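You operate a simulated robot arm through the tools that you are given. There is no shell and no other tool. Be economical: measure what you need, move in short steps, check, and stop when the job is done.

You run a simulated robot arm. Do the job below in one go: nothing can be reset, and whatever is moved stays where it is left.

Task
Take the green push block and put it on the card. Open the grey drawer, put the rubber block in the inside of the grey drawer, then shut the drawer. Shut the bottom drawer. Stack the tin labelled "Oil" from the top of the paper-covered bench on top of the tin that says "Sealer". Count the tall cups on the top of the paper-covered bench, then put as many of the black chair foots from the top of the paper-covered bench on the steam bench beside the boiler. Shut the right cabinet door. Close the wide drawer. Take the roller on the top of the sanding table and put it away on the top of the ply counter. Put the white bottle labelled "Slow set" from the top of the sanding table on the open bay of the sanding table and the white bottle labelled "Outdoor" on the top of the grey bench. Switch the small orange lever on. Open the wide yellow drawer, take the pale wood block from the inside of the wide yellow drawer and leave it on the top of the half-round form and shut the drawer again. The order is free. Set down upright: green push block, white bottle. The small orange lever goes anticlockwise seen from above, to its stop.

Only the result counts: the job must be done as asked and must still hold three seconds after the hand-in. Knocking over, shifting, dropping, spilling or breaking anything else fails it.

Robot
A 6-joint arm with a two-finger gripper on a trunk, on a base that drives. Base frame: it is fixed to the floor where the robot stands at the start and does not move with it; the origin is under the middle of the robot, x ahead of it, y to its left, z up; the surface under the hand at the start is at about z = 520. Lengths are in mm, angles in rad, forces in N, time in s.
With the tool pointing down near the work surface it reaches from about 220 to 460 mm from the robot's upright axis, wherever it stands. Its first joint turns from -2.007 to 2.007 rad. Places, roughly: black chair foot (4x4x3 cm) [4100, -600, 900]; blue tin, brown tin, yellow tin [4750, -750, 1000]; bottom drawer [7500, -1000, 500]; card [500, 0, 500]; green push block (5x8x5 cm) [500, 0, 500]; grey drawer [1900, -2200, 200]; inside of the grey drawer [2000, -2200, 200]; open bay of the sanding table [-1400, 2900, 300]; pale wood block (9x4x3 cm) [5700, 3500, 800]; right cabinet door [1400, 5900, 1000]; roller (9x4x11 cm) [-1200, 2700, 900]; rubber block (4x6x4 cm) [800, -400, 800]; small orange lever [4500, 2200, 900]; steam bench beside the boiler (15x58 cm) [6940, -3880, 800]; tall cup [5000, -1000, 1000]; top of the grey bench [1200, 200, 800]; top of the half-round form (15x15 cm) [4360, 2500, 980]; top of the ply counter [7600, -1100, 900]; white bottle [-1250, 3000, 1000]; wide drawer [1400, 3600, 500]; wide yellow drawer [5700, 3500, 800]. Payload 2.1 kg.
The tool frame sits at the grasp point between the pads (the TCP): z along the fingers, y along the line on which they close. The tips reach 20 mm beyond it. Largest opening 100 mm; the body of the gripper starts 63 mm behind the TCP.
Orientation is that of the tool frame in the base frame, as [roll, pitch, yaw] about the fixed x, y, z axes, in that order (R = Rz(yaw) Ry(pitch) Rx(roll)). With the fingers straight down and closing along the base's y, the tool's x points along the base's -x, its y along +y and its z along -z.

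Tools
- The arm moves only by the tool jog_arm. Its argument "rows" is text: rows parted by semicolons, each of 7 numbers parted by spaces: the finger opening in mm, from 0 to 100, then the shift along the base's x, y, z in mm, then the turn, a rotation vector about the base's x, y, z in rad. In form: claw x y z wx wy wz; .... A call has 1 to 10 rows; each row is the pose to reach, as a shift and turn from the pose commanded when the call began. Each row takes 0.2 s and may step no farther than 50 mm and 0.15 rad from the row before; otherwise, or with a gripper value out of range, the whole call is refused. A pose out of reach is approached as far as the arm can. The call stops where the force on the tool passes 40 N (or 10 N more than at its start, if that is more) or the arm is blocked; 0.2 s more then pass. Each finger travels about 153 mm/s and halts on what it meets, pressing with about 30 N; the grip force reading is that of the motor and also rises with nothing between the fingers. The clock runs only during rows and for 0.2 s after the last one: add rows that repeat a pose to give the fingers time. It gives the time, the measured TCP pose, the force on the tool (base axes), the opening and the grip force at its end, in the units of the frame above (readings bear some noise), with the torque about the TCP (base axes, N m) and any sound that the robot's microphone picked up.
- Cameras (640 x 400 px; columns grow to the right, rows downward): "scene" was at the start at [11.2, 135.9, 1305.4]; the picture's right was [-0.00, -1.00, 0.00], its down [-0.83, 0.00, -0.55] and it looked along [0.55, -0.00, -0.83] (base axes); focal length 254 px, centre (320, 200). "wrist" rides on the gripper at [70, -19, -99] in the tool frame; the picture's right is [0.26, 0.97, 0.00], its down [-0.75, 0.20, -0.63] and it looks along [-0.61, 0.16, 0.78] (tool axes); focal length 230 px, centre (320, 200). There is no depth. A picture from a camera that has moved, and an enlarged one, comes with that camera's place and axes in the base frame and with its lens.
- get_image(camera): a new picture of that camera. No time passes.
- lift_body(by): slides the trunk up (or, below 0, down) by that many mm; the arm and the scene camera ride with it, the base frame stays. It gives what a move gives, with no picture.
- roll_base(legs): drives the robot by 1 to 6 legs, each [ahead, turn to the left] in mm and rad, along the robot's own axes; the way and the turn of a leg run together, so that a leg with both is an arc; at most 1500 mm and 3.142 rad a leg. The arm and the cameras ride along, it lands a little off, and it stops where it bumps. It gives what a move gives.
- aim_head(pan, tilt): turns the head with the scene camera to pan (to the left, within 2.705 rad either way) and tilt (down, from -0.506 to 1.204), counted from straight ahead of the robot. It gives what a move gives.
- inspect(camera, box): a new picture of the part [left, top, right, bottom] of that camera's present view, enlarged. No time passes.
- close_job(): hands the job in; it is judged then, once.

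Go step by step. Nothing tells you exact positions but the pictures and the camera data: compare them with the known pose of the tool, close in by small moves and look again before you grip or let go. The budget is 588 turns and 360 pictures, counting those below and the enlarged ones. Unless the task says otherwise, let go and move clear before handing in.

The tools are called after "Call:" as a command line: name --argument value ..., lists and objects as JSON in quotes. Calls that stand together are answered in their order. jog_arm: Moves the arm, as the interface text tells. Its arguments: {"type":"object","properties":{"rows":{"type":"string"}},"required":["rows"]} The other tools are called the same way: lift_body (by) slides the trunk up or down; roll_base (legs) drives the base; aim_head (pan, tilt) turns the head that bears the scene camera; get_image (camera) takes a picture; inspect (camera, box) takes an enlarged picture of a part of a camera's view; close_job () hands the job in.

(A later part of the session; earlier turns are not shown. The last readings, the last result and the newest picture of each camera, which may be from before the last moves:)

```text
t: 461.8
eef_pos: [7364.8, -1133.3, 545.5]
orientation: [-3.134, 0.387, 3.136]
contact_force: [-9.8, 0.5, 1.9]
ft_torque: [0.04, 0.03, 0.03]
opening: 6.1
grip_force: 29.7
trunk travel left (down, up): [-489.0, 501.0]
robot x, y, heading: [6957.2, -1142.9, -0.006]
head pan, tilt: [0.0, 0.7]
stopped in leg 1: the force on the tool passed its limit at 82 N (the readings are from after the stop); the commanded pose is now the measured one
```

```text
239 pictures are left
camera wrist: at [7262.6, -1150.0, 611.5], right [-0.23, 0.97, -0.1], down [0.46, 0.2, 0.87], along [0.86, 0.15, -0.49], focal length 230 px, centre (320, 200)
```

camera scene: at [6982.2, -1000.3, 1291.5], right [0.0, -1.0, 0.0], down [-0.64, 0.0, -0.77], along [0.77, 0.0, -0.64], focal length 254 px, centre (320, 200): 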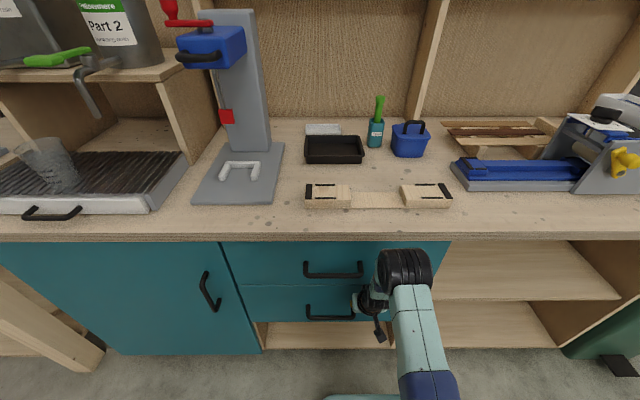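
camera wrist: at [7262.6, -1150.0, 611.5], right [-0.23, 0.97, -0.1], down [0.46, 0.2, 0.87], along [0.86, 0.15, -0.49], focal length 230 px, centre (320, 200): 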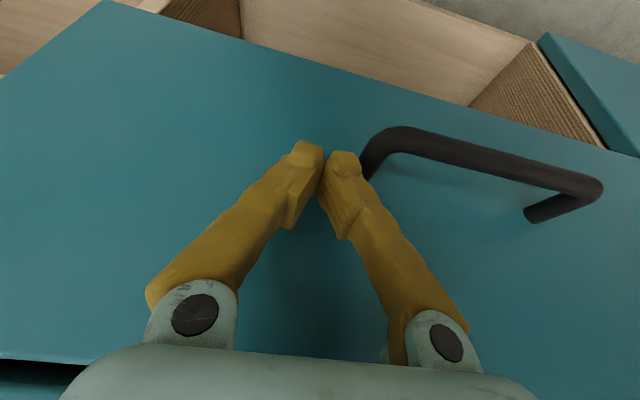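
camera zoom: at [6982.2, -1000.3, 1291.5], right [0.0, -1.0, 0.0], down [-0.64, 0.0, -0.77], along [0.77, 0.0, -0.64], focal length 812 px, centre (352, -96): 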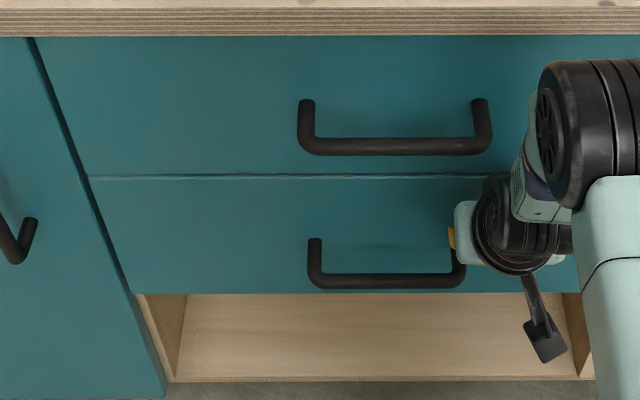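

The seams are flush and it stopped firmly. I slide away from the handle and back off to verify.

Call:
jog_arm --rows "0 -5 -20 0 0 0 0;0 -10 -40 0 0 0 0"

Call:
roll_base --legs '[[-400, 0]]'

Call:
inspect --camera "scene" --box '[200, 140, 440, 290]'

```text
t: 462.4
eef_pos: [7356.7, -1174.6, 546.6]
orientation: [-3.134, 0.392, 3.135]
contact_force: [0.1, 1.0, -0.2]
ft_torque: [0.02, -0.05, 0.0]
opening: 0.0
grip_force: 29.4
trunk travel left (down, up): [-489.0, 501.0]
robot x, y, heading: [6959.5, -1135.7, -0.006]
head pan, tilt: [0.0, 0.7]
```

```text
t: 464.9
eef_pos: [6954.2, -1172.3, 546.4]
orientation: [-3.135, 0.39, 3.136]
contact_force: [-1.0, -1.9, -0.2]
ft_torque: [0.0, -0.02, 0.0]
opening: 0.0
grip_force: 29.6
trunk travel left (down, up): [-489.0, 501.0]
robot x, y, heading: [6556.0, -1136.0, -0.002]
head pan, tilt: [0.0, 0.7]
```

```text
2.67 times, centred on (320, 215) of scene
camera zoom: at [6581.9, -998.9, 1291.6], right [0.0, -1.0, 0.0], down [-0.64, 0.0, -0.77], along [0.77, 0.0, -0.64], focal length 677 px, centre (320, 160)
```

zoom: 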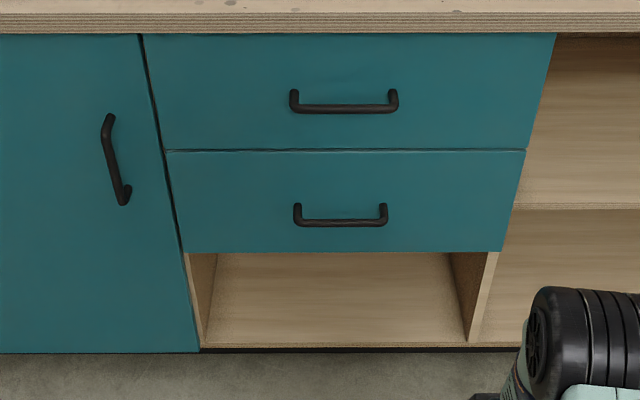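

The bottom drawer is shut. I straighten the hand, raise, and drive north to survey the lever and the wide yellow drawer.

Call:
jog_arm --rows "0 0 0 20 0 0.1 0;20 0 0 50 0 0.2 0;40 0 0 80 0 0.3 0;40 0 0 100 0 0.39 0;40 0 0 100 0 0.39 0"

Call:
lift_body --by 380

Call:
roll_base --legs '[[0, 2.1], [1200, 0], [0, -0.3]]'

Call:
aim_head --pan 0.2 --tilt 0.35

Call:
get_image --camera "scene"

```text
t: 466.1
eef_pos: [6954.5, -1172.0, 646.6]
orientation: [-3.133, -0.003, 3.136]
contact_force: [0.5, -0.5, -0.4]
ft_torque: [0.02, 0.01, -0.01]
opening: 40.2
grip_force: 0.1
out of reach, approached as far as the arm can: row 1
trunk travel left (down, up): [-489.0, 501.0]
robot x, y, heading: [6556.6, -1134.9, -0.001]
head pan, tilt: [0.0, 0.7]
```

```text
t: 469.8
eef_pos: [6954.6, -1172.4, 1026.8]
orientation: [-3.133, 0.0, 3.136]
contact_force: [-0.7, 0.4, 0.0]
ft_torque: [0.0, 0.04, 0.0]
opening: 39.9
grip_force: 0.1
trunk travel left (down, up): [-869.0, 121.0]
robot x, y, heading: [6559.2, -1137.2, -0.004]
head pan, tilt: [0.0, 0.7]
```

```text
t: 481.9
eef_pos: [5898.3, 289.8, 1025.7]
orientation: [-3.132, 0.001, -1.355]
contact_force: [0.9, -0.1, 0.3]
ft_torque: [0.0, 0.03, 0.01]
opening: 40.1
grip_force: 0.0
trunk travel left (down, up): [-869.0, 121.0]
robot x, y, heading: [5954.4, -107.5, 1.791]
head pan, tilt: [0.0, 0.7]
```

```text
t: 482.7
eef_pos: [5898.2, 291.1, 1026.7]
orientation: [-3.133, 0.001, -1.354]
contact_force: [-1.1, -0.1, -0.3]
ft_torque: [-0.01, 0.02, 0.01]
opening: 39.9
grip_force: 0.1
trunk travel left (down, up): [-869.0, 121.0]
robot x, y, heading: [5953.8, -103.0, 1.79]
head pan, tilt: [0.201, 0.351]
```

```text
237 pictures are left
camera scene: at [5792.3, -110.7, 1702.9], right [0.91, 0.41, 0.0], down [0.14, -0.31, -0.94], along [-0.38, 0.86, -0.34], focal length 254 px, centre (320, 200)
```

scene: 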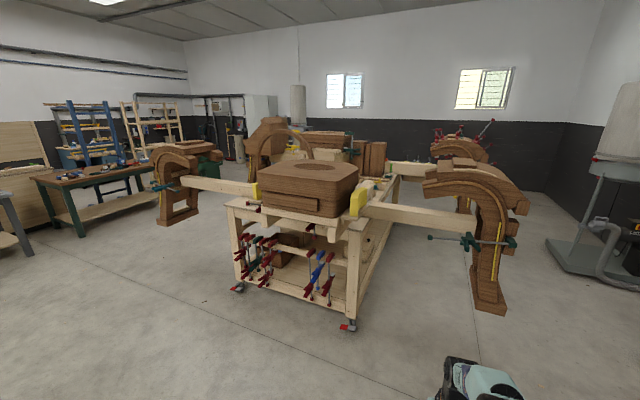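

I zoom in on the cart and its surroundings.

Call:
inspect --camera "scene" --box '[220, 110, 400, 222]'

Call:
inspect --camera "scene" --box '[340, 120, 540, 245]'

```text
3.56 times, centred on (310, 166) of scene
camera zoom: at [5792.3, -110.7, 1702.9], right [0.91, 0.41, 0.0], down [0.14, -0.31, -0.94], along [-0.38, 0.86, -0.34], focal length 902 px, centre (356, 321)
```

zoom: 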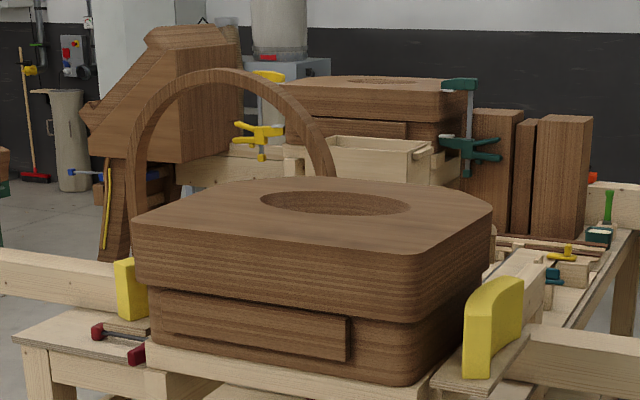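

```text
3.20 times, centred on (440, 182) of scene
camera zoom: at [5792.3, -110.7, 1702.9], right [0.91, 0.41, 0.0], down [0.14, -0.31, -0.94], along [-0.38, 0.86, -0.34], focal length 812 px, centre (-64, 256)
```

zoom: 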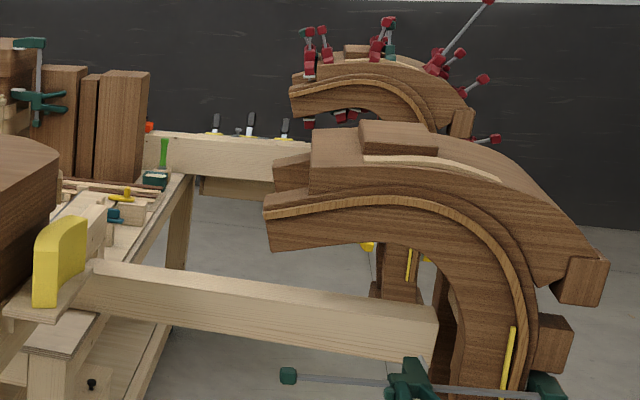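

The cart near (4230–5345, y>1450) carries many forms. I go west along the aisle and look at it from its left side.

Call:
roll_base --legs '[[0, 1.2], [1500, 0], [1300, 0], [0, -1.2]]'

Call:
aim_head --pan -0.6 --tilt 0.4

Call:
get_image --camera "scene"

```text
t: 502.2
eef_pos: [3160.4, 666.4, 1026.3]
orientation: [-3.133, -0.001, -1.356]
contact_force: [0.7, -0.2, -0.3]
ft_torque: [-0.03, 0.0, 0.01]
opening: 40.0
grip_force: 0.1
trunk travel left (down, up): [-869.0, 121.0]
robot x, y, heading: [3214.9, 272.6, 1.79]
head pan, tilt: [0.201, 0.351]
```

```text
t: 503.3
eef_pos: [3161.7, 667.1, 1025.7]
orientation: [-3.134, 0.0, -1.356]
contact_force: [-0.6, -0.1, 0.1]
ft_torque: [-0.01, -0.01, -0.04]
opening: 39.9
grip_force: 0.1
trunk travel left (down, up): [-869.0, 121.0]
robot x, y, heading: [3211.4, 271.4, 1.788]
head pan, tilt: [-0.6, 0.4]
```

```text
234 pictures are left
camera scene: at [3126.1, 267.5, 1698.5], right [0.93, -0.37, 0.0], down [-0.14, -0.36, -0.92], along [0.34, 0.85, -0.39], focal length 254 px, centre (320, 200)
```

scene: 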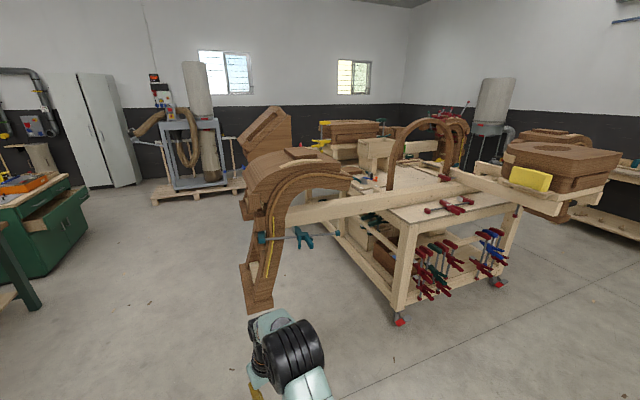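

Call:
inspect --camera "scene" --box '[300, 110, 460, 230]'

Call:
inspect --camera "scene" --box '[310, 190, 520, 320]'

```text
3.33 times, centred on (380, 170) of scene
camera zoom: at [3126.1, 267.5, 1698.5], right [0.93, -0.37, 0.0], down [-0.14, -0.36, -0.92], along [0.34, 0.85, -0.39], focal length 846 px, centre (120, 300)
```

zoom: 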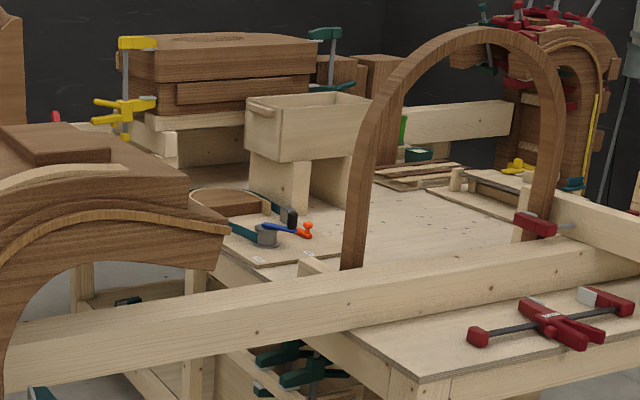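

```text
3.05 times, centred on (415, 255) of scene
camera zoom: at [3126.1, 267.5, 1698.5], right [0.93, -0.37, 0.0], down [-0.14, -0.36, -0.92], along [0.34, 0.85, -0.39], focal length 774 px, centre (30, 32)
```

zoom: 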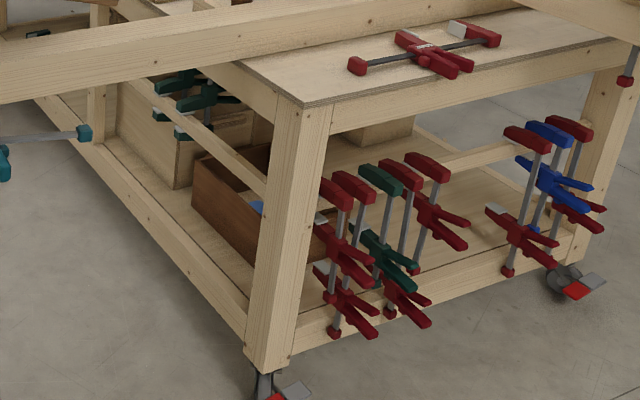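

The half-round form and the strap clamp with the small orange lever are on the cart's west part, around (4370,2500) and (4530,2300). I go round the west of the big form and approach from there.

Call:
roll_base --legs '[[0, 0.377], [1000, 0], [0, -0.66], [1450, 0], [0, -1.5]]'

Call:
aim_head --pan 0 --tilt 0.4

Call:
get_image --camera "scene"

```text
t: 521.8
eef_pos: [3231.0, 2480.6, 1026.3]
orientation: [-3.133, 0.0, 3.078]
contact_force: [-0.7, -0.3, -0.5]
ft_torque: [-0.01, -0.03, 0.0]
opening: 39.9
grip_force: 0.0
trunk travel left (down, up): [-869.0, 121.0]
robot x, y, heading: [2837.5, 2540.3, -0.065]
head pan, tilt: [-0.6, 0.4]
```

```text
t: 522.8
eef_pos: [3230.8, 2481.9, 1026.6]
orientation: [-3.133, 0.001, 3.078]
contact_force: [0.4, -1.0, 0.2]
ft_torque: [-0.01, -0.05, -0.01]
opening: 40.1
grip_force: 0.1
trunk travel left (down, up): [-869.0, 121.0]
robot x, y, heading: [2834.0, 2540.4, -0.063]
head pan, tilt: [0.0, 0.4]
```

```text
231 pictures are left
camera scene: at [2877.4, 2675.6, 1698.5], right [-0.06, -1.0, 0.0], down [-0.39, 0.02, -0.92], along [0.92, -0.06, -0.39], focal length 254 px, centre (320, 200)
```

scene: 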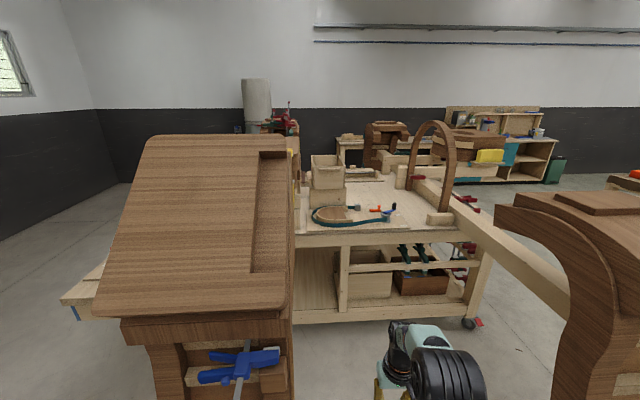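

Call:
inspect --camera "scene" --box '[280, 160, 440, 260]'

Call:
aim_head --pan 0 --tilt 0.9

Call:
get_image --camera "scene"

```text
4.00 times, centred on (360, 210) of scene
camera zoom: at [2877.4, 2675.6, 1698.5], right [-0.06, -1.0, 0.0], down [-0.39, 0.02, -0.92], along [0.92, -0.06, -0.39], focal length 1015 px, centre (160, 160)
```

zoom: 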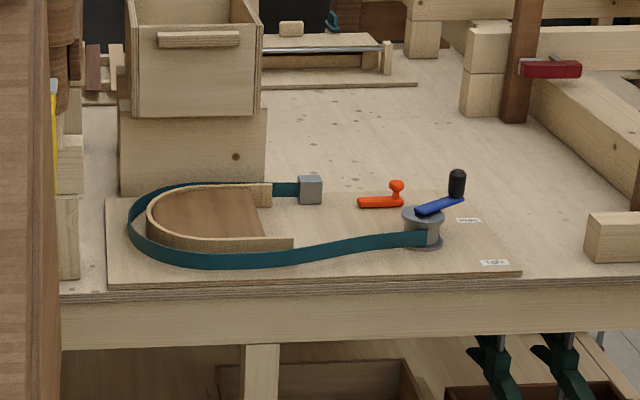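

```text
t: 523.8
eef_pos: [3232.6, 2481.3, 1026.6]
orientation: [-3.133, -0.001, 3.077]
contact_force: [1.1, -0.5, 0.0]
ft_torque: [0.0, 0.01, 0.0]
opening: 40.2
grip_force: 0.1
trunk travel left (down, up): [-869.0, 121.0]
robot x, y, heading: [2834.4, 2540.1, -0.066]
head pan, tilt: [0.0, 0.901]
```

```text
229 pictures are left
camera scene: at [2860.2, 2676.8, 1655.5], right [-0.06, -1.0, 0.0], down [-0.78, 0.05, -0.62], along [0.62, -0.04, -0.78], focal length 254 px, centre (320, 200)
```

scene: 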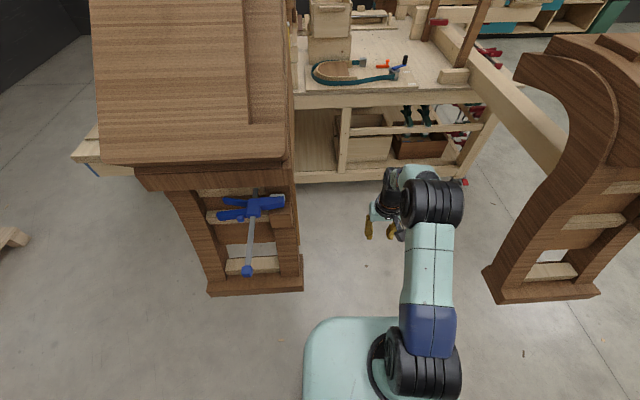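

I see the lever: an orange bar about 75 mm long with a ball at its right end, at about (4518, 2170). The aisle between two big forms is about y 1750–2720. I drive in to about (3920, 2210).

Call:
roll_base --legs '[[0, -0.227], [1100, 0], [0, 0.293]]'

Call:
aim_head --pan 0 --tilt 0.8

Call:
get_image --camera "scene"

Call:
get_image --camera "wrist"

```text
t: 531.2
eef_pos: [4292.3, 2207.8, 1026.6]
orientation: [-3.134, -0.003, -3.122]
contact_force: [-0.3, -0.5, 0.6]
ft_torque: [-0.01, 0.02, 0.02]
opening: 39.9
grip_force: 0.1
trunk travel left (down, up): [-869.0, 121.0]
robot x, y, heading: [3890.6, 2234.9, 0.021]
head pan, tilt: [0.0, 0.901]
```

```text
t: 531.9
eef_pos: [4292.5, 2208.9, 1026.1]
orientation: [-3.133, 0.001, -3.123]
contact_force: [0.0, -0.7, 0.9]
ft_torque: [0.03, -0.02, 0.0]
opening: 40.0
grip_force: 0.1
trunk travel left (down, up): [-869.0, 121.0]
robot x, y, heading: [3893.4, 2232.1, 0.024]
head pan, tilt: [0.0, 0.799]
```

```text
228 pictures are left
camera scene: at [3910.8, 2372.8, 1663.3], right [0.02, -1.0, 0.0], down [-0.72, -0.02, -0.7], along [0.7, 0.02, -0.72], focal length 254 px, centre (320, 200)
```

scene: 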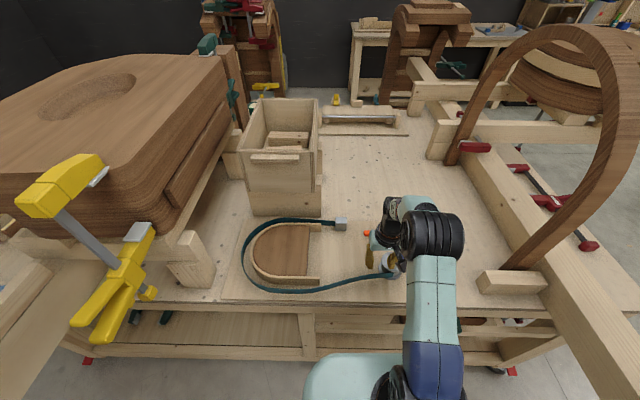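

```text
227 pictures are left
camera wrist: at [4222.6, 2191.0, 1125.6], right [-0.28, 0.96, -0.01], down [0.75, 0.22, 0.63], along [0.6, 0.17, -0.78], focal length 230 px, centre (320, 200)
```

wrist: 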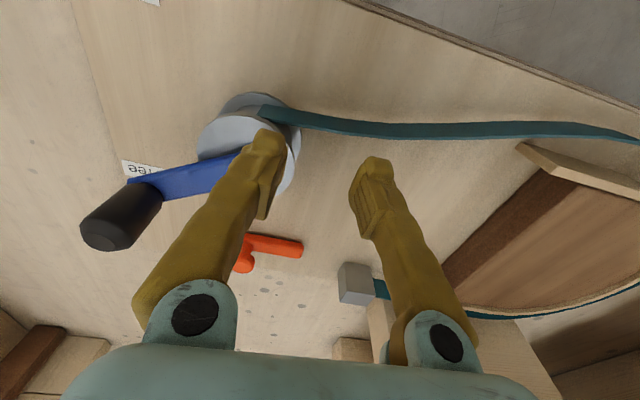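

Call:
inspect --camera "scene" --box '[330, 200, 410, 290]'

Call:
jog_arm --rows "20 -20 45 20 0 0 0;0 -40 90 20 0 0 0;0 -40 130 20 0 0 0;0 -40 160 20 0 0 0"

Call:
get_image --camera "wrist"

Call:
inspect --camera "scene" --box '[330, 200, 450, 290]'

```text
4.44 times, centred on (370, 245) of scene
camera zoom: at [3910.8, 2372.8, 1663.3], right [0.02, -1.0, 0.0], down [-0.72, -0.02, -0.7], along [0.7, 0.02, -0.72], focal length 1128 px, centre (98, 0)
```

zoom: 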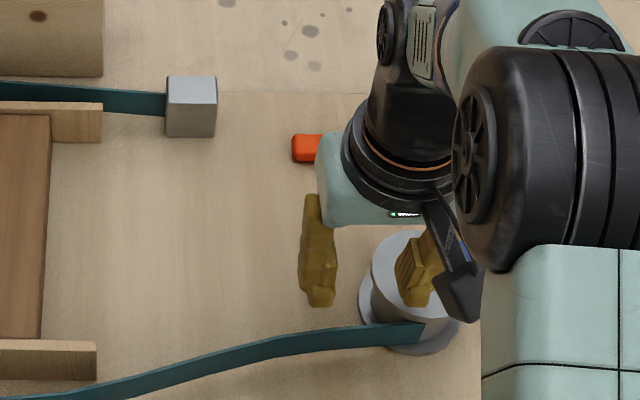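

```text
refused: row 1 steps farther than a row can; nothing moved
```

```text
225 pictures are left
camera wrist: at [4222.6, 2191.0, 1125.6], right [-0.28, 0.96, -0.01], down [0.75, 0.22, 0.63], along [0.6, 0.17, -0.78], focal length 230 px, centre (320, 200)
```

wrist: 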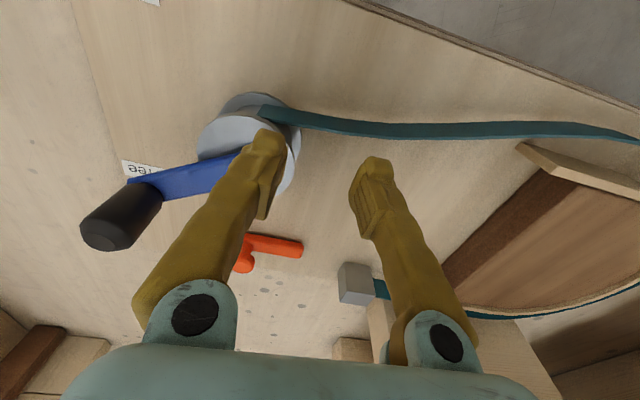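

```text
4.44 times, centred on (390, 245) of scene
camera zoom: at [3910.8, 2372.8, 1663.3], right [0.02, -1.0, 0.0], down [-0.72, -0.02, -0.7], along [0.7, 0.02, -0.72], focal length 1128 px, centre (9, 0)
```

zoom: 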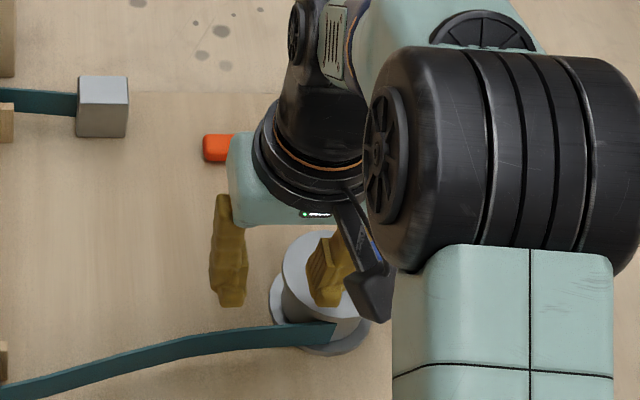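

I move the hand left in smaller steps to see the lever unobstructed.

Call:
jog_arm --rows "20 -10 30 20 0 0 0;0 -20 70 20 0 0 0;0 -20 110 20 0 0 0;0 -20 150 20 0 0 0;0 -20 180 20 0 0 0"

Call:
get_image --camera "wrist"

Call:
inspect --camera "scene" --box '[330, 200, 450, 290]'

```text
t: 533.0
eef_pos: [4271.9, 2390.7, 1046.3]
orientation: [-3.13, 0.0, -3.123]
contact_force: [1.1, 1.0, -0.1]
ft_torque: [-0.01, 0.0, 0.0]
opening: 0.0
grip_force: 29.5
trunk travel left (down, up): [-869.0, 121.0]
robot x, y, heading: [3890.1, 2233.4, 0.021]
head pan, tilt: [0.0, 0.799]
```

```text
223 pictures are left
camera wrist: at [4202.2, 2372.2, 1145.6], right [-0.28, 0.96, -0.01], down [0.75, 0.22, 0.63], along [0.6, 0.17, -0.78], focal length 230 px, centre (320, 200)
```

wrist: 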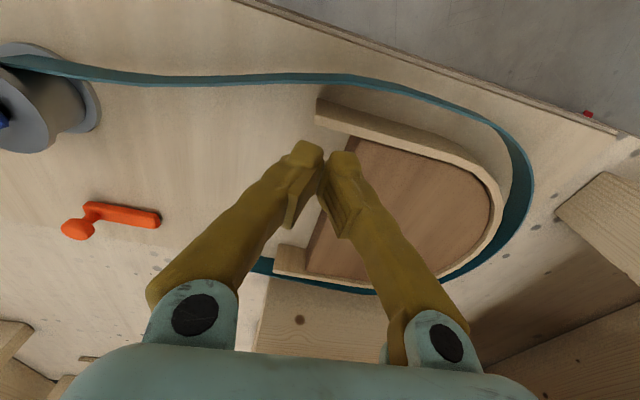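

```text
4.44 times, centred on (390, 245) of scene
camera zoom: at [3910.8, 2374.1, 1663.2], right [0.02, -1.0, 0.0], down [-0.72, -0.02, -0.7], along [0.7, 0.02, -0.72], focal length 1128 px, centre (9, 0)
```

zoom: 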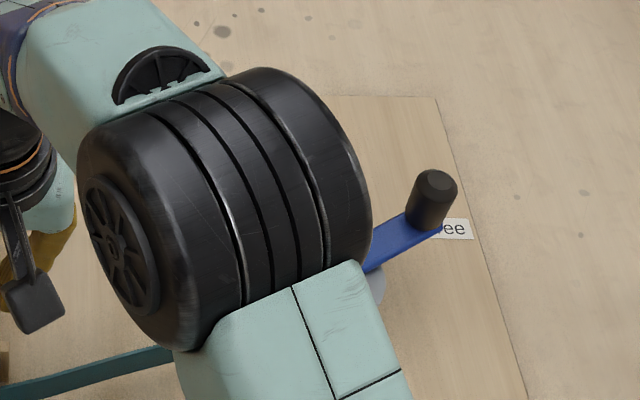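

The lever's pivot seems to be at its left end (y≈2215) with the knob at its right end (y≈2137). I reposition the base so it is straight ahead and closer.

Call:
roll_base --legs '[[-80, 0], [0, -0.45], [148, 0], [0, 0.43]]'

Call:
jog_arm --rows "0 20 -20 -20 0 0 0;0 40 -50 -20 0 0 0;0 40 -90 -20 0 0 0"

Call:
get_image --camera "wrist"

Call:
get_image --camera "scene"

```text
t: 537.7
eef_pos: [4331.9, 2312.8, 1045.1]
orientation: [-3.132, -0.001, 3.128]
contact_force: [-0.9, -0.3, 0.3]
ft_torque: [0.01, 0.0, 0.04]
opening: 0.1
grip_force: 29.8
trunk travel left (down, up): [-869.0, 121.0]
robot x, y, heading: [3945.4, 2166.4, -0.012]
head pan, tilt: [0.0, 0.799]
```

```text
t: 538.5
eef_pos: [4372.7, 2222.0, 1026.7]
orientation: [-3.136, 0.0, 3.131]
contact_force: [-0.5, -0.3, 0.0]
ft_torque: [0.04, 0.02, -0.02]
opening: 0.0
grip_force: 29.5
trunk travel left (down, up): [-869.0, 121.0]
robot x, y, heading: [3947.8, 2164.8, -0.009]
head pan, tilt: [0.0, 0.799]
```

```text
221 pictures are left
camera wrist: at [4301.8, 2205.9, 1126.4], right [-0.25, 0.97, -0.01], down [0.75, 0.2, 0.63], along [0.61, 0.15, -0.78], focal length 230 px, centre (320, 200)
```

wrist: 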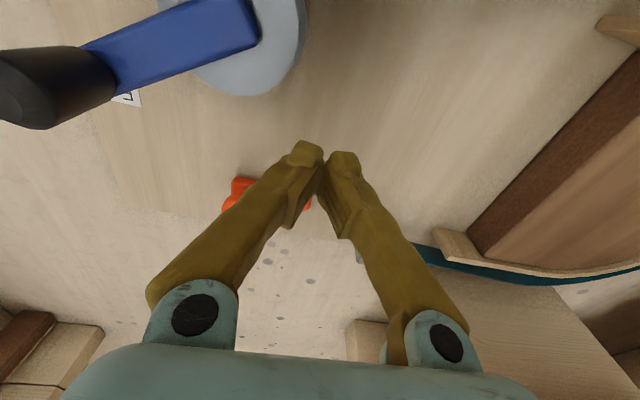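

```text
220 pictures are left
camera scene: at [3970.0, 2306.0, 1663.5], right [-0.01, -1.0, 0.0], down [-0.72, 0.01, -0.7], along [0.7, -0.01, -0.72], focal length 254 px, centre (320, 200)
```

scene: 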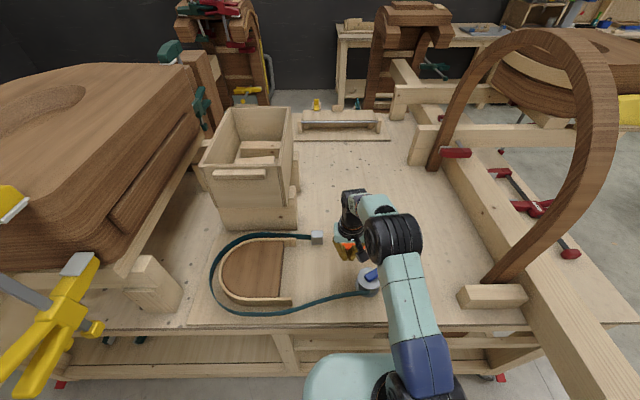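

Triangulating: the lever bar is at z ≈ 942 with pivot near (4450, 2232) and knob near (4437, 2163). I lean closed fingers forward and bring them to the near side of the bar.

Call:
jog_arm --rows "0 5 -15 0 0 -0.12 0;0 10 -30 0 0 -0.24 0;0 14 -42 -10 0 -0.35 0;0 14 -42 -35 0 -0.35 0;0 14 -42 -35 0 -0.35 0"

Call:
get_image --camera "wrist"

Call:
inspect --camera "scene" --box '[310, 200, 430, 290]'

```text
t: 539.7
eef_pos: [4386.3, 2181.4, 991.2]
orientation: [-3.139, 0.35, 3.127]
contact_force: [-0.2, -0.7, 0.5]
ft_torque: [0.04, 0.01, 0.01]
opening: 0.0
grip_force: 29.4
trunk travel left (down, up): [-869.0, 121.0]
robot x, y, heading: [3949.8, 2169.0, -0.012]
head pan, tilt: [0.0, 0.799]
```

```text
219 pictures are left
camera wrist: at [4286.0, 2165.5, 1060.9], right [-0.23, 0.97, -0.09], down [0.49, 0.2, 0.85], along [0.84, 0.15, -0.52], focal length 230 px, centre (320, 200)
```

wrist: 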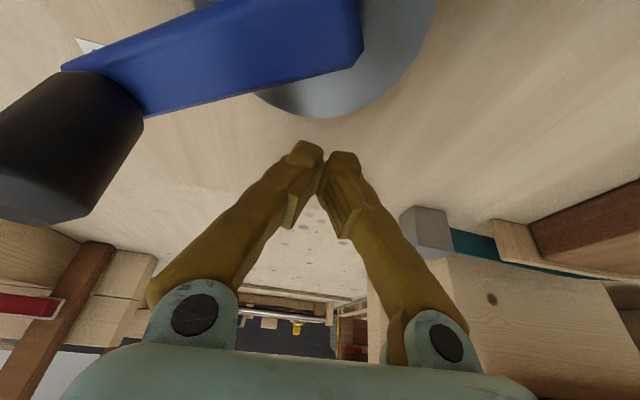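

```text
4.44 times, centred on (370, 245) of scene
camera zoom: at [3970.6, 2307.8, 1663.4], right [-0.01, -1.0, 0.0], down [-0.72, 0.01, -0.7], along [0.7, -0.01, -0.72], focal length 1128 px, centre (98, 0)
```

zoom: 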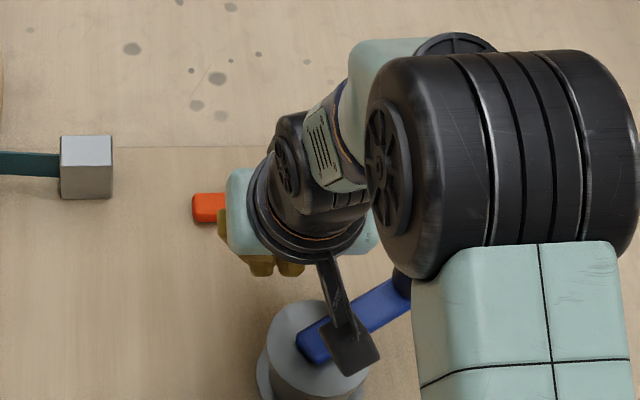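

Pivot end confirmed at about (4451, 2231). I lower the tips to bar height and press forward.

Call:
jog_arm --rows "0 6 0 -12 0 0 0;0 8 0 -24 0 0 0;0 8 0 -30 0 0 0"

Call:
jog_arm --rows "0 10 0 0 0 0 0;0 18 0 0 0 0 0;0 26 0 0 0 0 0;0 34 0 0 0 0 0;0 42 0 0 0 0 0"

Call:
inspect --camera "scene" --box '[310, 200, 430, 290]'

```text
t: 540.5
eef_pos: [4394.6, 2180.7, 962.4]
orientation: [-3.139, 0.349, 3.129]
contact_force: [-0.2, -0.2, 0.3]
ft_torque: [0.01, -0.02, 0.03]
opening: 0.0
grip_force: 29.7
trunk travel left (down, up): [-869.0, 121.0]
robot x, y, heading: [3948.9, 2168.4, -0.015]
head pan, tilt: [0.0, 0.799]
```

```text
t: 541.7
eef_pos: [4434.4, 2179.8, 963.2]
orientation: [-3.137, 0.351, 3.128]
contact_force: [-4.6, -0.6, 4.0]
ft_torque: [0.03, 0.01, 0.07]
opening: 6.0
grip_force: 29.5
trunk travel left (down, up): [-869.0, 121.0]
robot x, y, heading: [3947.3, 2169.5, -0.012]
head pan, tilt: [0.0, 0.799]
```

```text
4.44 times, centred on (370, 245) of scene
camera zoom: at [3969.0, 2307.8, 1663.5], right [-0.01, -1.0, 0.0], down [-0.72, 0.01, -0.7], along [0.7, -0.01, -0.72], focal length 1128 px, centre (98, 0)
```

zoom: 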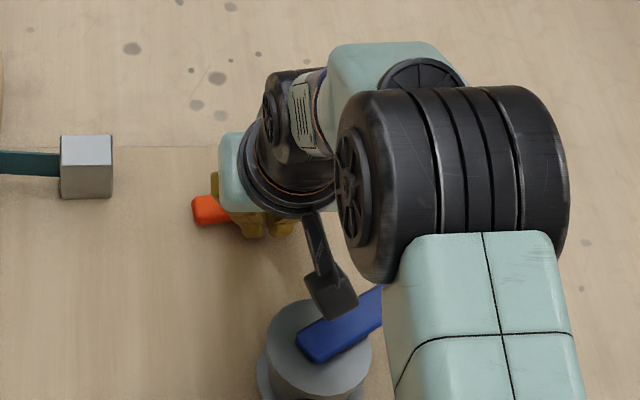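

The lever is turning. I follow the arc around the pivot.

Call:
jog_arm --rows "0 8 -2 0 0 0 0;0 16 -2 0 0 0 0;0 24 0 0 0 0 0;0 33 3 0 0 0 0;0 42 9 0 0 0 0;0 50 17 0 0 0 0;0 56 25 0 0 0 0;0 60 34 0 0 0 0"

Call:
inspect --camera "scene" --box '[310, 190, 430, 280]'

```text
t: 542.6
eef_pos: [4453.5, 2177.6, 966.9]
orientation: [-3.137, 0.345, 3.129]
contact_force: [-16.8, -4.4, 22.5]
ft_torque: [0.08, 0.25, 0.4]
opening: 0.0
grip_force: 29.5
trunk travel left (down, up): [-869.0, 121.0]
robot x, y, heading: [3945.8, 2165.9, -0.014]
head pan, tilt: [0.0, 0.799]
stopped in row 4: the force on the tool passed its limit at 44 N (the readings are from after the stop); the commanded pose is now the measured one
```

```text
4.44 times, centred on (370, 235) of scene
camera zoom: at [3954.7, 2306.0, 1664.3], right [-0.01, -1.0, 0.0], down [-0.71, 0.01, -0.7], along [0.7, -0.01, -0.71], focal length 1128 px, centre (98, 44)
```

zoom: 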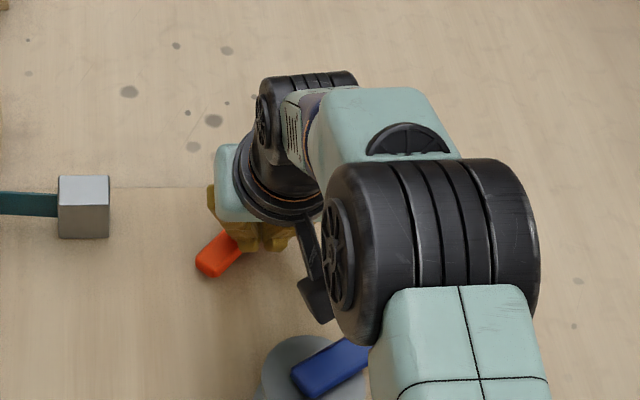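

The lever has turned about 40°. The vertical load suggests the tip rubs; I raise 6 mm and continue along the arc.

Call:
jog_arm --rows "0 -4 0 6 0 0 0;0 4 1 6 0 0 0;0 12 3 6 0 0 0;0 20 7 6 0 0 0;0 28 13 6 0 0 0;0 34 20 6 0 0 0;0 38 28 6 0 0 0"

Call:
inspect --camera "scene" --box '[310, 190, 430, 280]'

```text
t: 543.4
eef_pos: [4455.0, 2178.1, 965.7]
orientation: [-3.134, 0.317, 3.127]
contact_force: [-19.1, -6.3, 15.4]
ft_torque: [0.07, 0.31, 0.46]
opening: 6.1
grip_force: 29.5
trunk travel left (down, up): [-869.0, 121.0]
robot x, y, heading: [3948.1, 2167.5, -0.011]
head pan, tilt: [0.0, 0.799]
stopped in row 3: the force on the tool passed its limit at 43 N (the readings are from after the stop); the commanded pose is now the measured one
```

```text
4.44 times, centred on (370, 235) of scene
camera zoom: at [3956.6, 2305.9, 1664.2], right [-0.01, -1.0, 0.0], down [-0.71, 0.01, -0.7], along [0.7, -0.01, -0.71], focal length 1128 px, centre (98, 44)
```

zoom: 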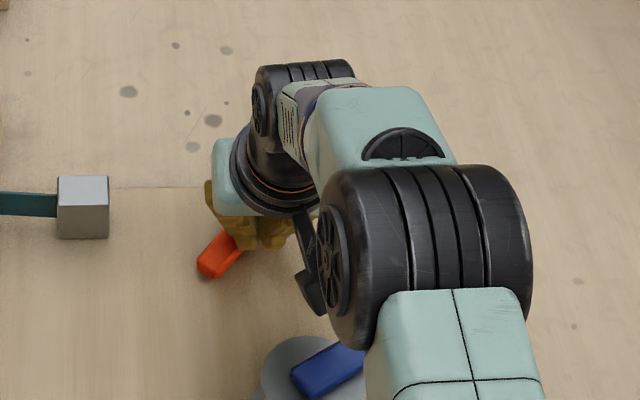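

The lever turned about 50° about a pivot slightly inside its left end. I back off and look at it before pushing further.

Call:
jog_arm --rows "0 -15 -5 5 0 0 0;0 -40 0 20 0 0 0;0 -70 30 50 0 0 0;0 -90 70 70 0 0 0;0 -90 115 75 0 0.1 0"

Call:
get_image --camera "wrist"

Call:
inspect --camera "scene" --box '[310, 190, 430, 280]'

```text
refused: row 3 steps farther than a row can; nothing moved
```

```text
214 pictures are left
camera wrist: at [4358.3, 2163.2, 1038.9], right [-0.23, 0.97, -0.09], down [0.52, 0.2, 0.83], along [0.82, 0.14, -0.55], focal length 230 px, centre (320, 200)
```

wrist: 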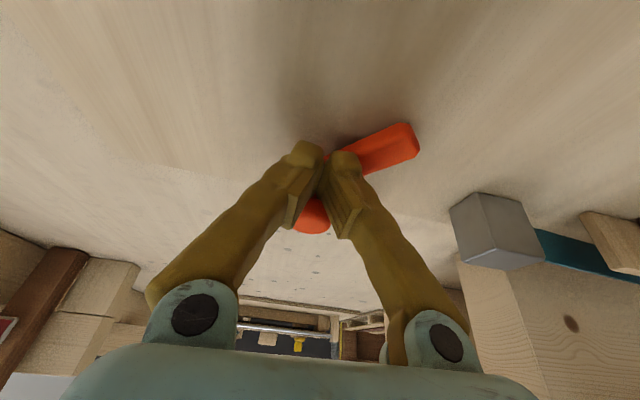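

```text
4.44 times, centred on (370, 235) of scene
camera zoom: at [3956.6, 2305.9, 1664.2], right [-0.01, -1.0, 0.0], down [-0.71, 0.01, -0.7], along [0.7, -0.01, -0.71], focal length 1128 px, centre (98, 44)
```

zoom: 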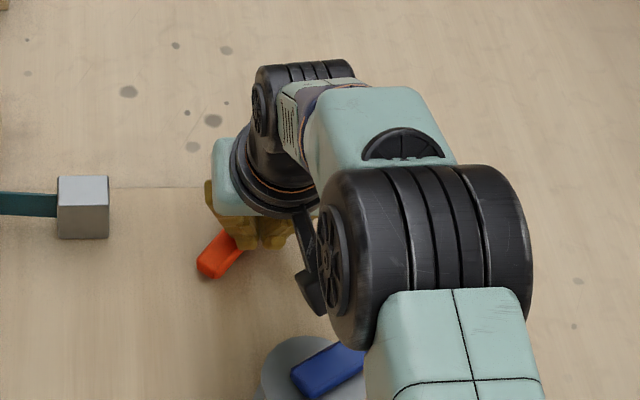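

The pivot is near the bar's middle (~(4449,2199)), so I should push at the knob end. I back out, go round to the knob's clockwise side, at about (4452, 2133).

Call:
jog_arm --rows "0 -15 0 10 0 0 0;0 -20 -20 30 0 -0.05 0;0 -15 -45 25 0 -0.1 0;0 -5 -45 8 0 -0.13 0;0 -5 -45 8 0 -0.13 0"

Call:
get_image --camera "wrist"

```text
t: 543.9
eef_pos: [4442.3, 2175.8, 976.7]
orientation: [-3.133, 0.319, 3.132]
contact_force: [-0.3, 1.0, 0.2]
ft_torque: [0.0, -0.04, 0.02]
opening: 0.2
grip_force: 29.4
trunk travel left (down, up): [-869.0, 121.0]
robot x, y, heading: [3948.6, 2169.1, -0.008]
head pan, tilt: [0.0, 0.799]
stopped in row 2: the force on the tool passed its limit at 56 N (the readings are from after the stop); the commanded pose is now the measured one
```

```text
212 pictures are left
camera wrist: at [4343.9, 2159.9, 1048.8], right [-0.23, 0.97, -0.09], down [0.52, 0.2, 0.83], along [0.82, 0.15, -0.55], focal length 230 px, centre (320, 200)
```

wrist: 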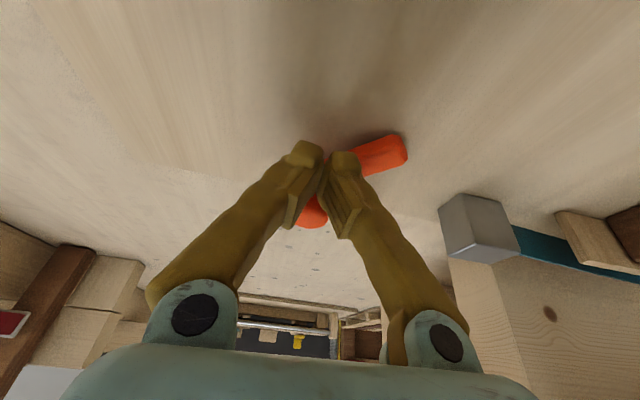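

Free now (something had wedged briefly). I go straight up, then across and down on the other side of the knob.

Call:
jog_arm --rows "0 -5 0 25 0 0 0;0 -5 0 45 0 0 0;0 -5 -25 45 0 -0.05 0;0 0 -45 35 0 -0.1 0;0 8 -45 10 0 -0.13 0;0 8 -45 -3 0 -0.13 0"

Call:
get_image --camera "wrist"

Call:
inspect --camera "scene" --box '[310, 190, 430, 280]'

```text
t: 545.3
eef_pos: [4449.7, 2129.2, 973.8]
orientation: [-3.138, 0.449, 3.135]
contact_force: [0.4, 0.1, 0.5]
ft_torque: [0.01, -0.02, -0.01]
opening: 0.0
grip_force: 29.6
trunk travel left (down, up): [-869.0, 121.0]
robot x, y, heading: [3951.0, 2169.2, -0.012]
head pan, tilt: [0.0, 0.799]
```

```text
211 pictures are left
camera wrist: at [4344.2, 2113.1, 1033.1], right [-0.22, 0.97, -0.12], down [0.41, 0.2, 0.89], along [0.89, 0.15, -0.44], focal length 230 px, centre (320, 200)
```

wrist: 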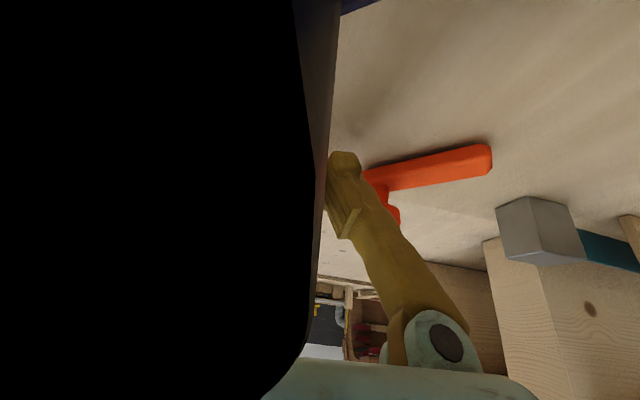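

```text
4.44 times, centred on (370, 235) of scene
camera zoom: at [3969.7, 2307.6, 1663.4], right [-0.01, -1.0, 0.0], down [-0.72, 0.01, -0.7], along [0.7, -0.01, -0.72], focal length 1128 px, centre (98, 44)
```

zoom: 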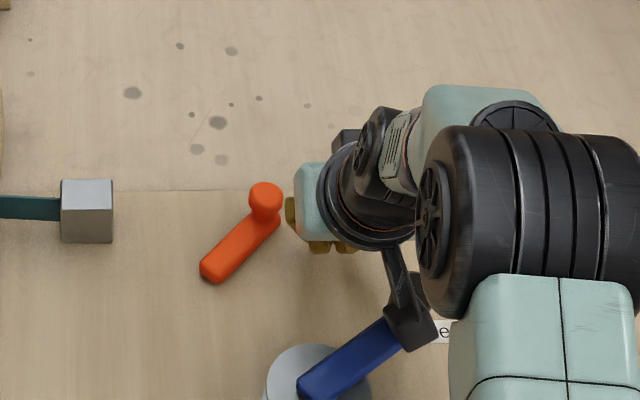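

The lever is clearly visible: pivot about (4451, 2200), knob at (4476, 2174). I push the knob along its arc from this side.

Call:
jog_arm --rows "0 0 10 0 0 0 0;0 2 20 0 0 0 0;0 10 26 0 0 0 0;0 19 30 0 0 0 0;0 27 36 0 0 0 0;0 34 44 0 0 0 0;0 38 53 0 0 0 0;0 40 62 0 0 0 0;0 40 72 0 0 0 0;0 38 82 0 0 0 0"

Call:
inspect --camera "scene" --box '[310, 180, 430, 270]'

Call:
get_image --camera "wrist"

```text
t: 546.5
eef_pos: [4459.8, 2152.2, 971.2]
orientation: [-3.14, 0.429, 3.123]
contact_force: [-19.7, -21.7, 11.3]
ft_torque: [0.16, -0.02, 0.06]
opening: 0.1
grip_force: 29.3
trunk travel left (down, up): [-869.0, 121.0]
robot x, y, heading: [3950.2, 2167.7, -0.019]
head pan, tilt: [0.0, 0.799]
stopped in row 5: the force on the tool passed its limit at 44 N (the readings are from after the stop); the commanded pose is now the measured one
```

```text
4.44 times, centred on (370, 225) of scene
camera zoom: at [3960.3, 2300.5, 1664.5], right [-0.02, -1.0, 0.0], down [-0.71, 0.02, -0.7], along [0.7, -0.01, -0.71], focal length 1128 px, centre (98, 89)
```

zoom: 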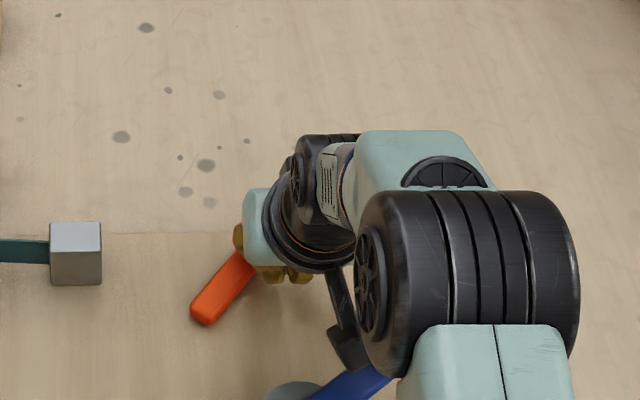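

```text
208 pictures are left
camera wrist: at [4355.9, 2137.3, 1032.7], right [-0.22, 0.97, -0.11], down [0.42, 0.2, 0.88], along [0.88, 0.14, -0.45], focal length 230 px, centre (320, 200)
```

wrist: 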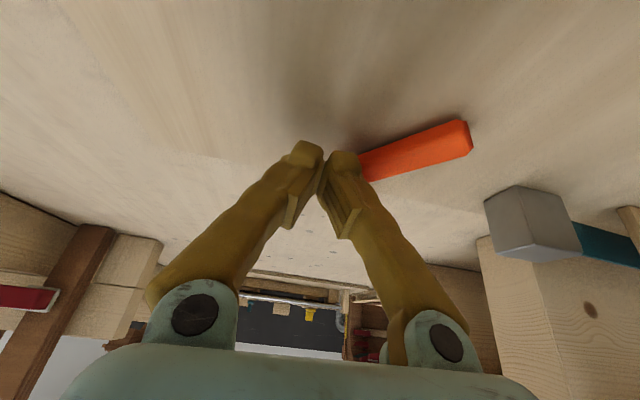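

Now the lever resists firmly with 29 N at its knob, unchanged angle: it is at its stop. I back off slightly, rise, and check.

Call:
jog_arm --rows "0 -6 -8 0 0 0 0;0 -6 -8 25 0 0 0;0 -10 0 60 0 0.1 0;0 -20 20 80 0 0.2 0;0 -35 60 90 0 0.3 0;0 -45 100 90 0 0.4 0;0 -50 140 90 0 0.43 0"

Call:
get_image --camera "wrist"

Call:
get_image --camera "scene"

```text
t: 548.1
eef_pos: [4410.3, 2287.8, 1057.0]
orientation: [-3.128, 0.004, 3.129]
contact_force: [0.8, 0.1, 0.2]
ft_torque: [0.02, -0.03, 0.01]
opening: 0.1
grip_force: 29.6
out of reach, approached as far as the arm can: row 7
trunk travel left (down, up): [-869.0, 121.0]
robot x, y, heading: [3947.8, 2167.9, -0.015]
head pan, tilt: [0.0, 0.799]
```

```text
207 pictures are left
camera wrist: at [4339.1, 2272.4, 1156.7], right [-0.25, 0.97, -0.01], down [0.75, 0.2, 0.63], along [0.61, 0.14, -0.78], focal length 230 px, centre (320, 200)
```

wrist: 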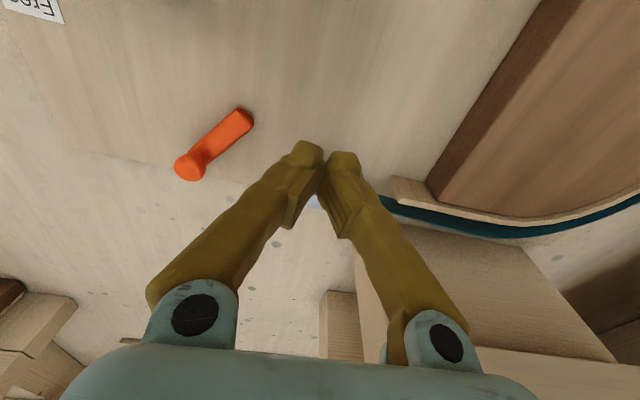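

```text
206 pictures are left
camera scene: at [3969.6, 2308.9, 1663.3], right [-0.01, -1.0, 0.0], down [-0.72, 0.01, -0.7], along [0.7, -0.01, -0.72], focal length 254 px, centre (320, 200)
```

scene: 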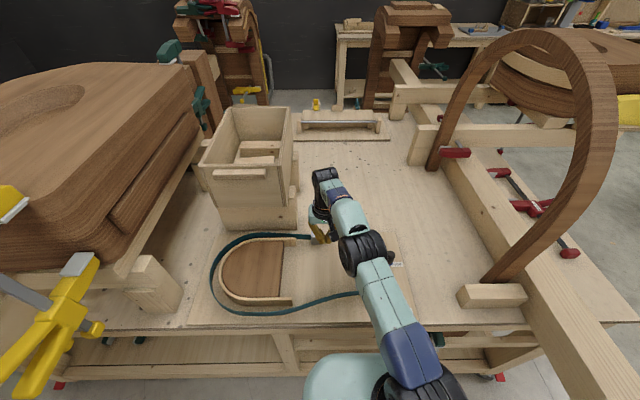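

The lever rests turned. Now I need the wide yellow drawer near (5700, 3500). I look around from here to the north and east.

Call:
aim_head --pan 0.6 --tilt 0.2

Call:
get_image --camera "scene"

Call:
aim_head --pan 1.3 --tilt 0.2

Call:
get_image --camera "scene"

```text
t: 549.1
eef_pos: [4410.9, 2286.7, 1057.9]
orientation: [-3.128, 0.005, 3.13]
contact_force: [0.4, 0.1, 0.3]
ft_torque: [0.0, -0.02, -0.02]
opening: 0.0
grip_force: 29.6
trunk travel left (down, up): [-869.0, 121.0]
robot x, y, heading: [3947.5, 2168.9, -0.015]
head pan, tilt: [0.6, 0.201]
```

```text
205 pictures are left
camera scene: at [3967.8, 2360.4, 1716.9], right [0.55, -0.83, 0.0], down [-0.17, -0.11, -0.98], along [0.82, 0.54, -0.2], focal length 254 px, centre (320, 200)
```

scene: 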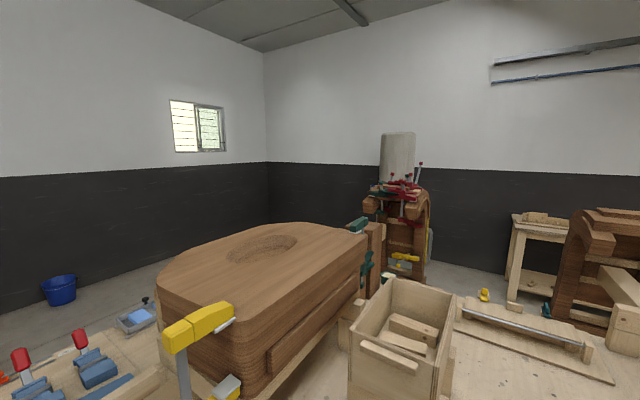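

```text
t: 550.1
eef_pos: [4409.7, 2286.0, 1056.6]
orientation: [-3.13, 0.005, 3.13]
contact_force: [-0.5, 0.3, -0.5]
ft_torque: [0.03, 0.02, 0.01]
opening: 0.2
grip_force: 29.4
trunk travel left (down, up): [-869.0, 121.0]
robot x, y, heading: [3946.4, 2168.0, -0.012]
head pan, tilt: [1.3, 0.201]
```

```text
204 pictures are left
camera scene: at [3916.1, 2398.3, 1717.0], right [0.96, -0.28, 0.0], down [-0.06, -0.19, -0.98], along [0.28, 0.94, -0.2], focal length 254 px, centre (320, 200)
```

scene: 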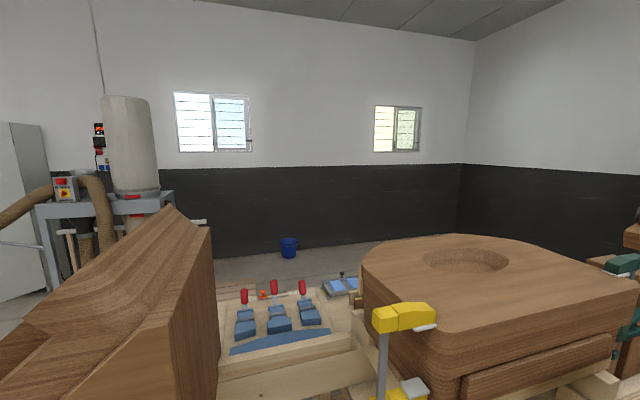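

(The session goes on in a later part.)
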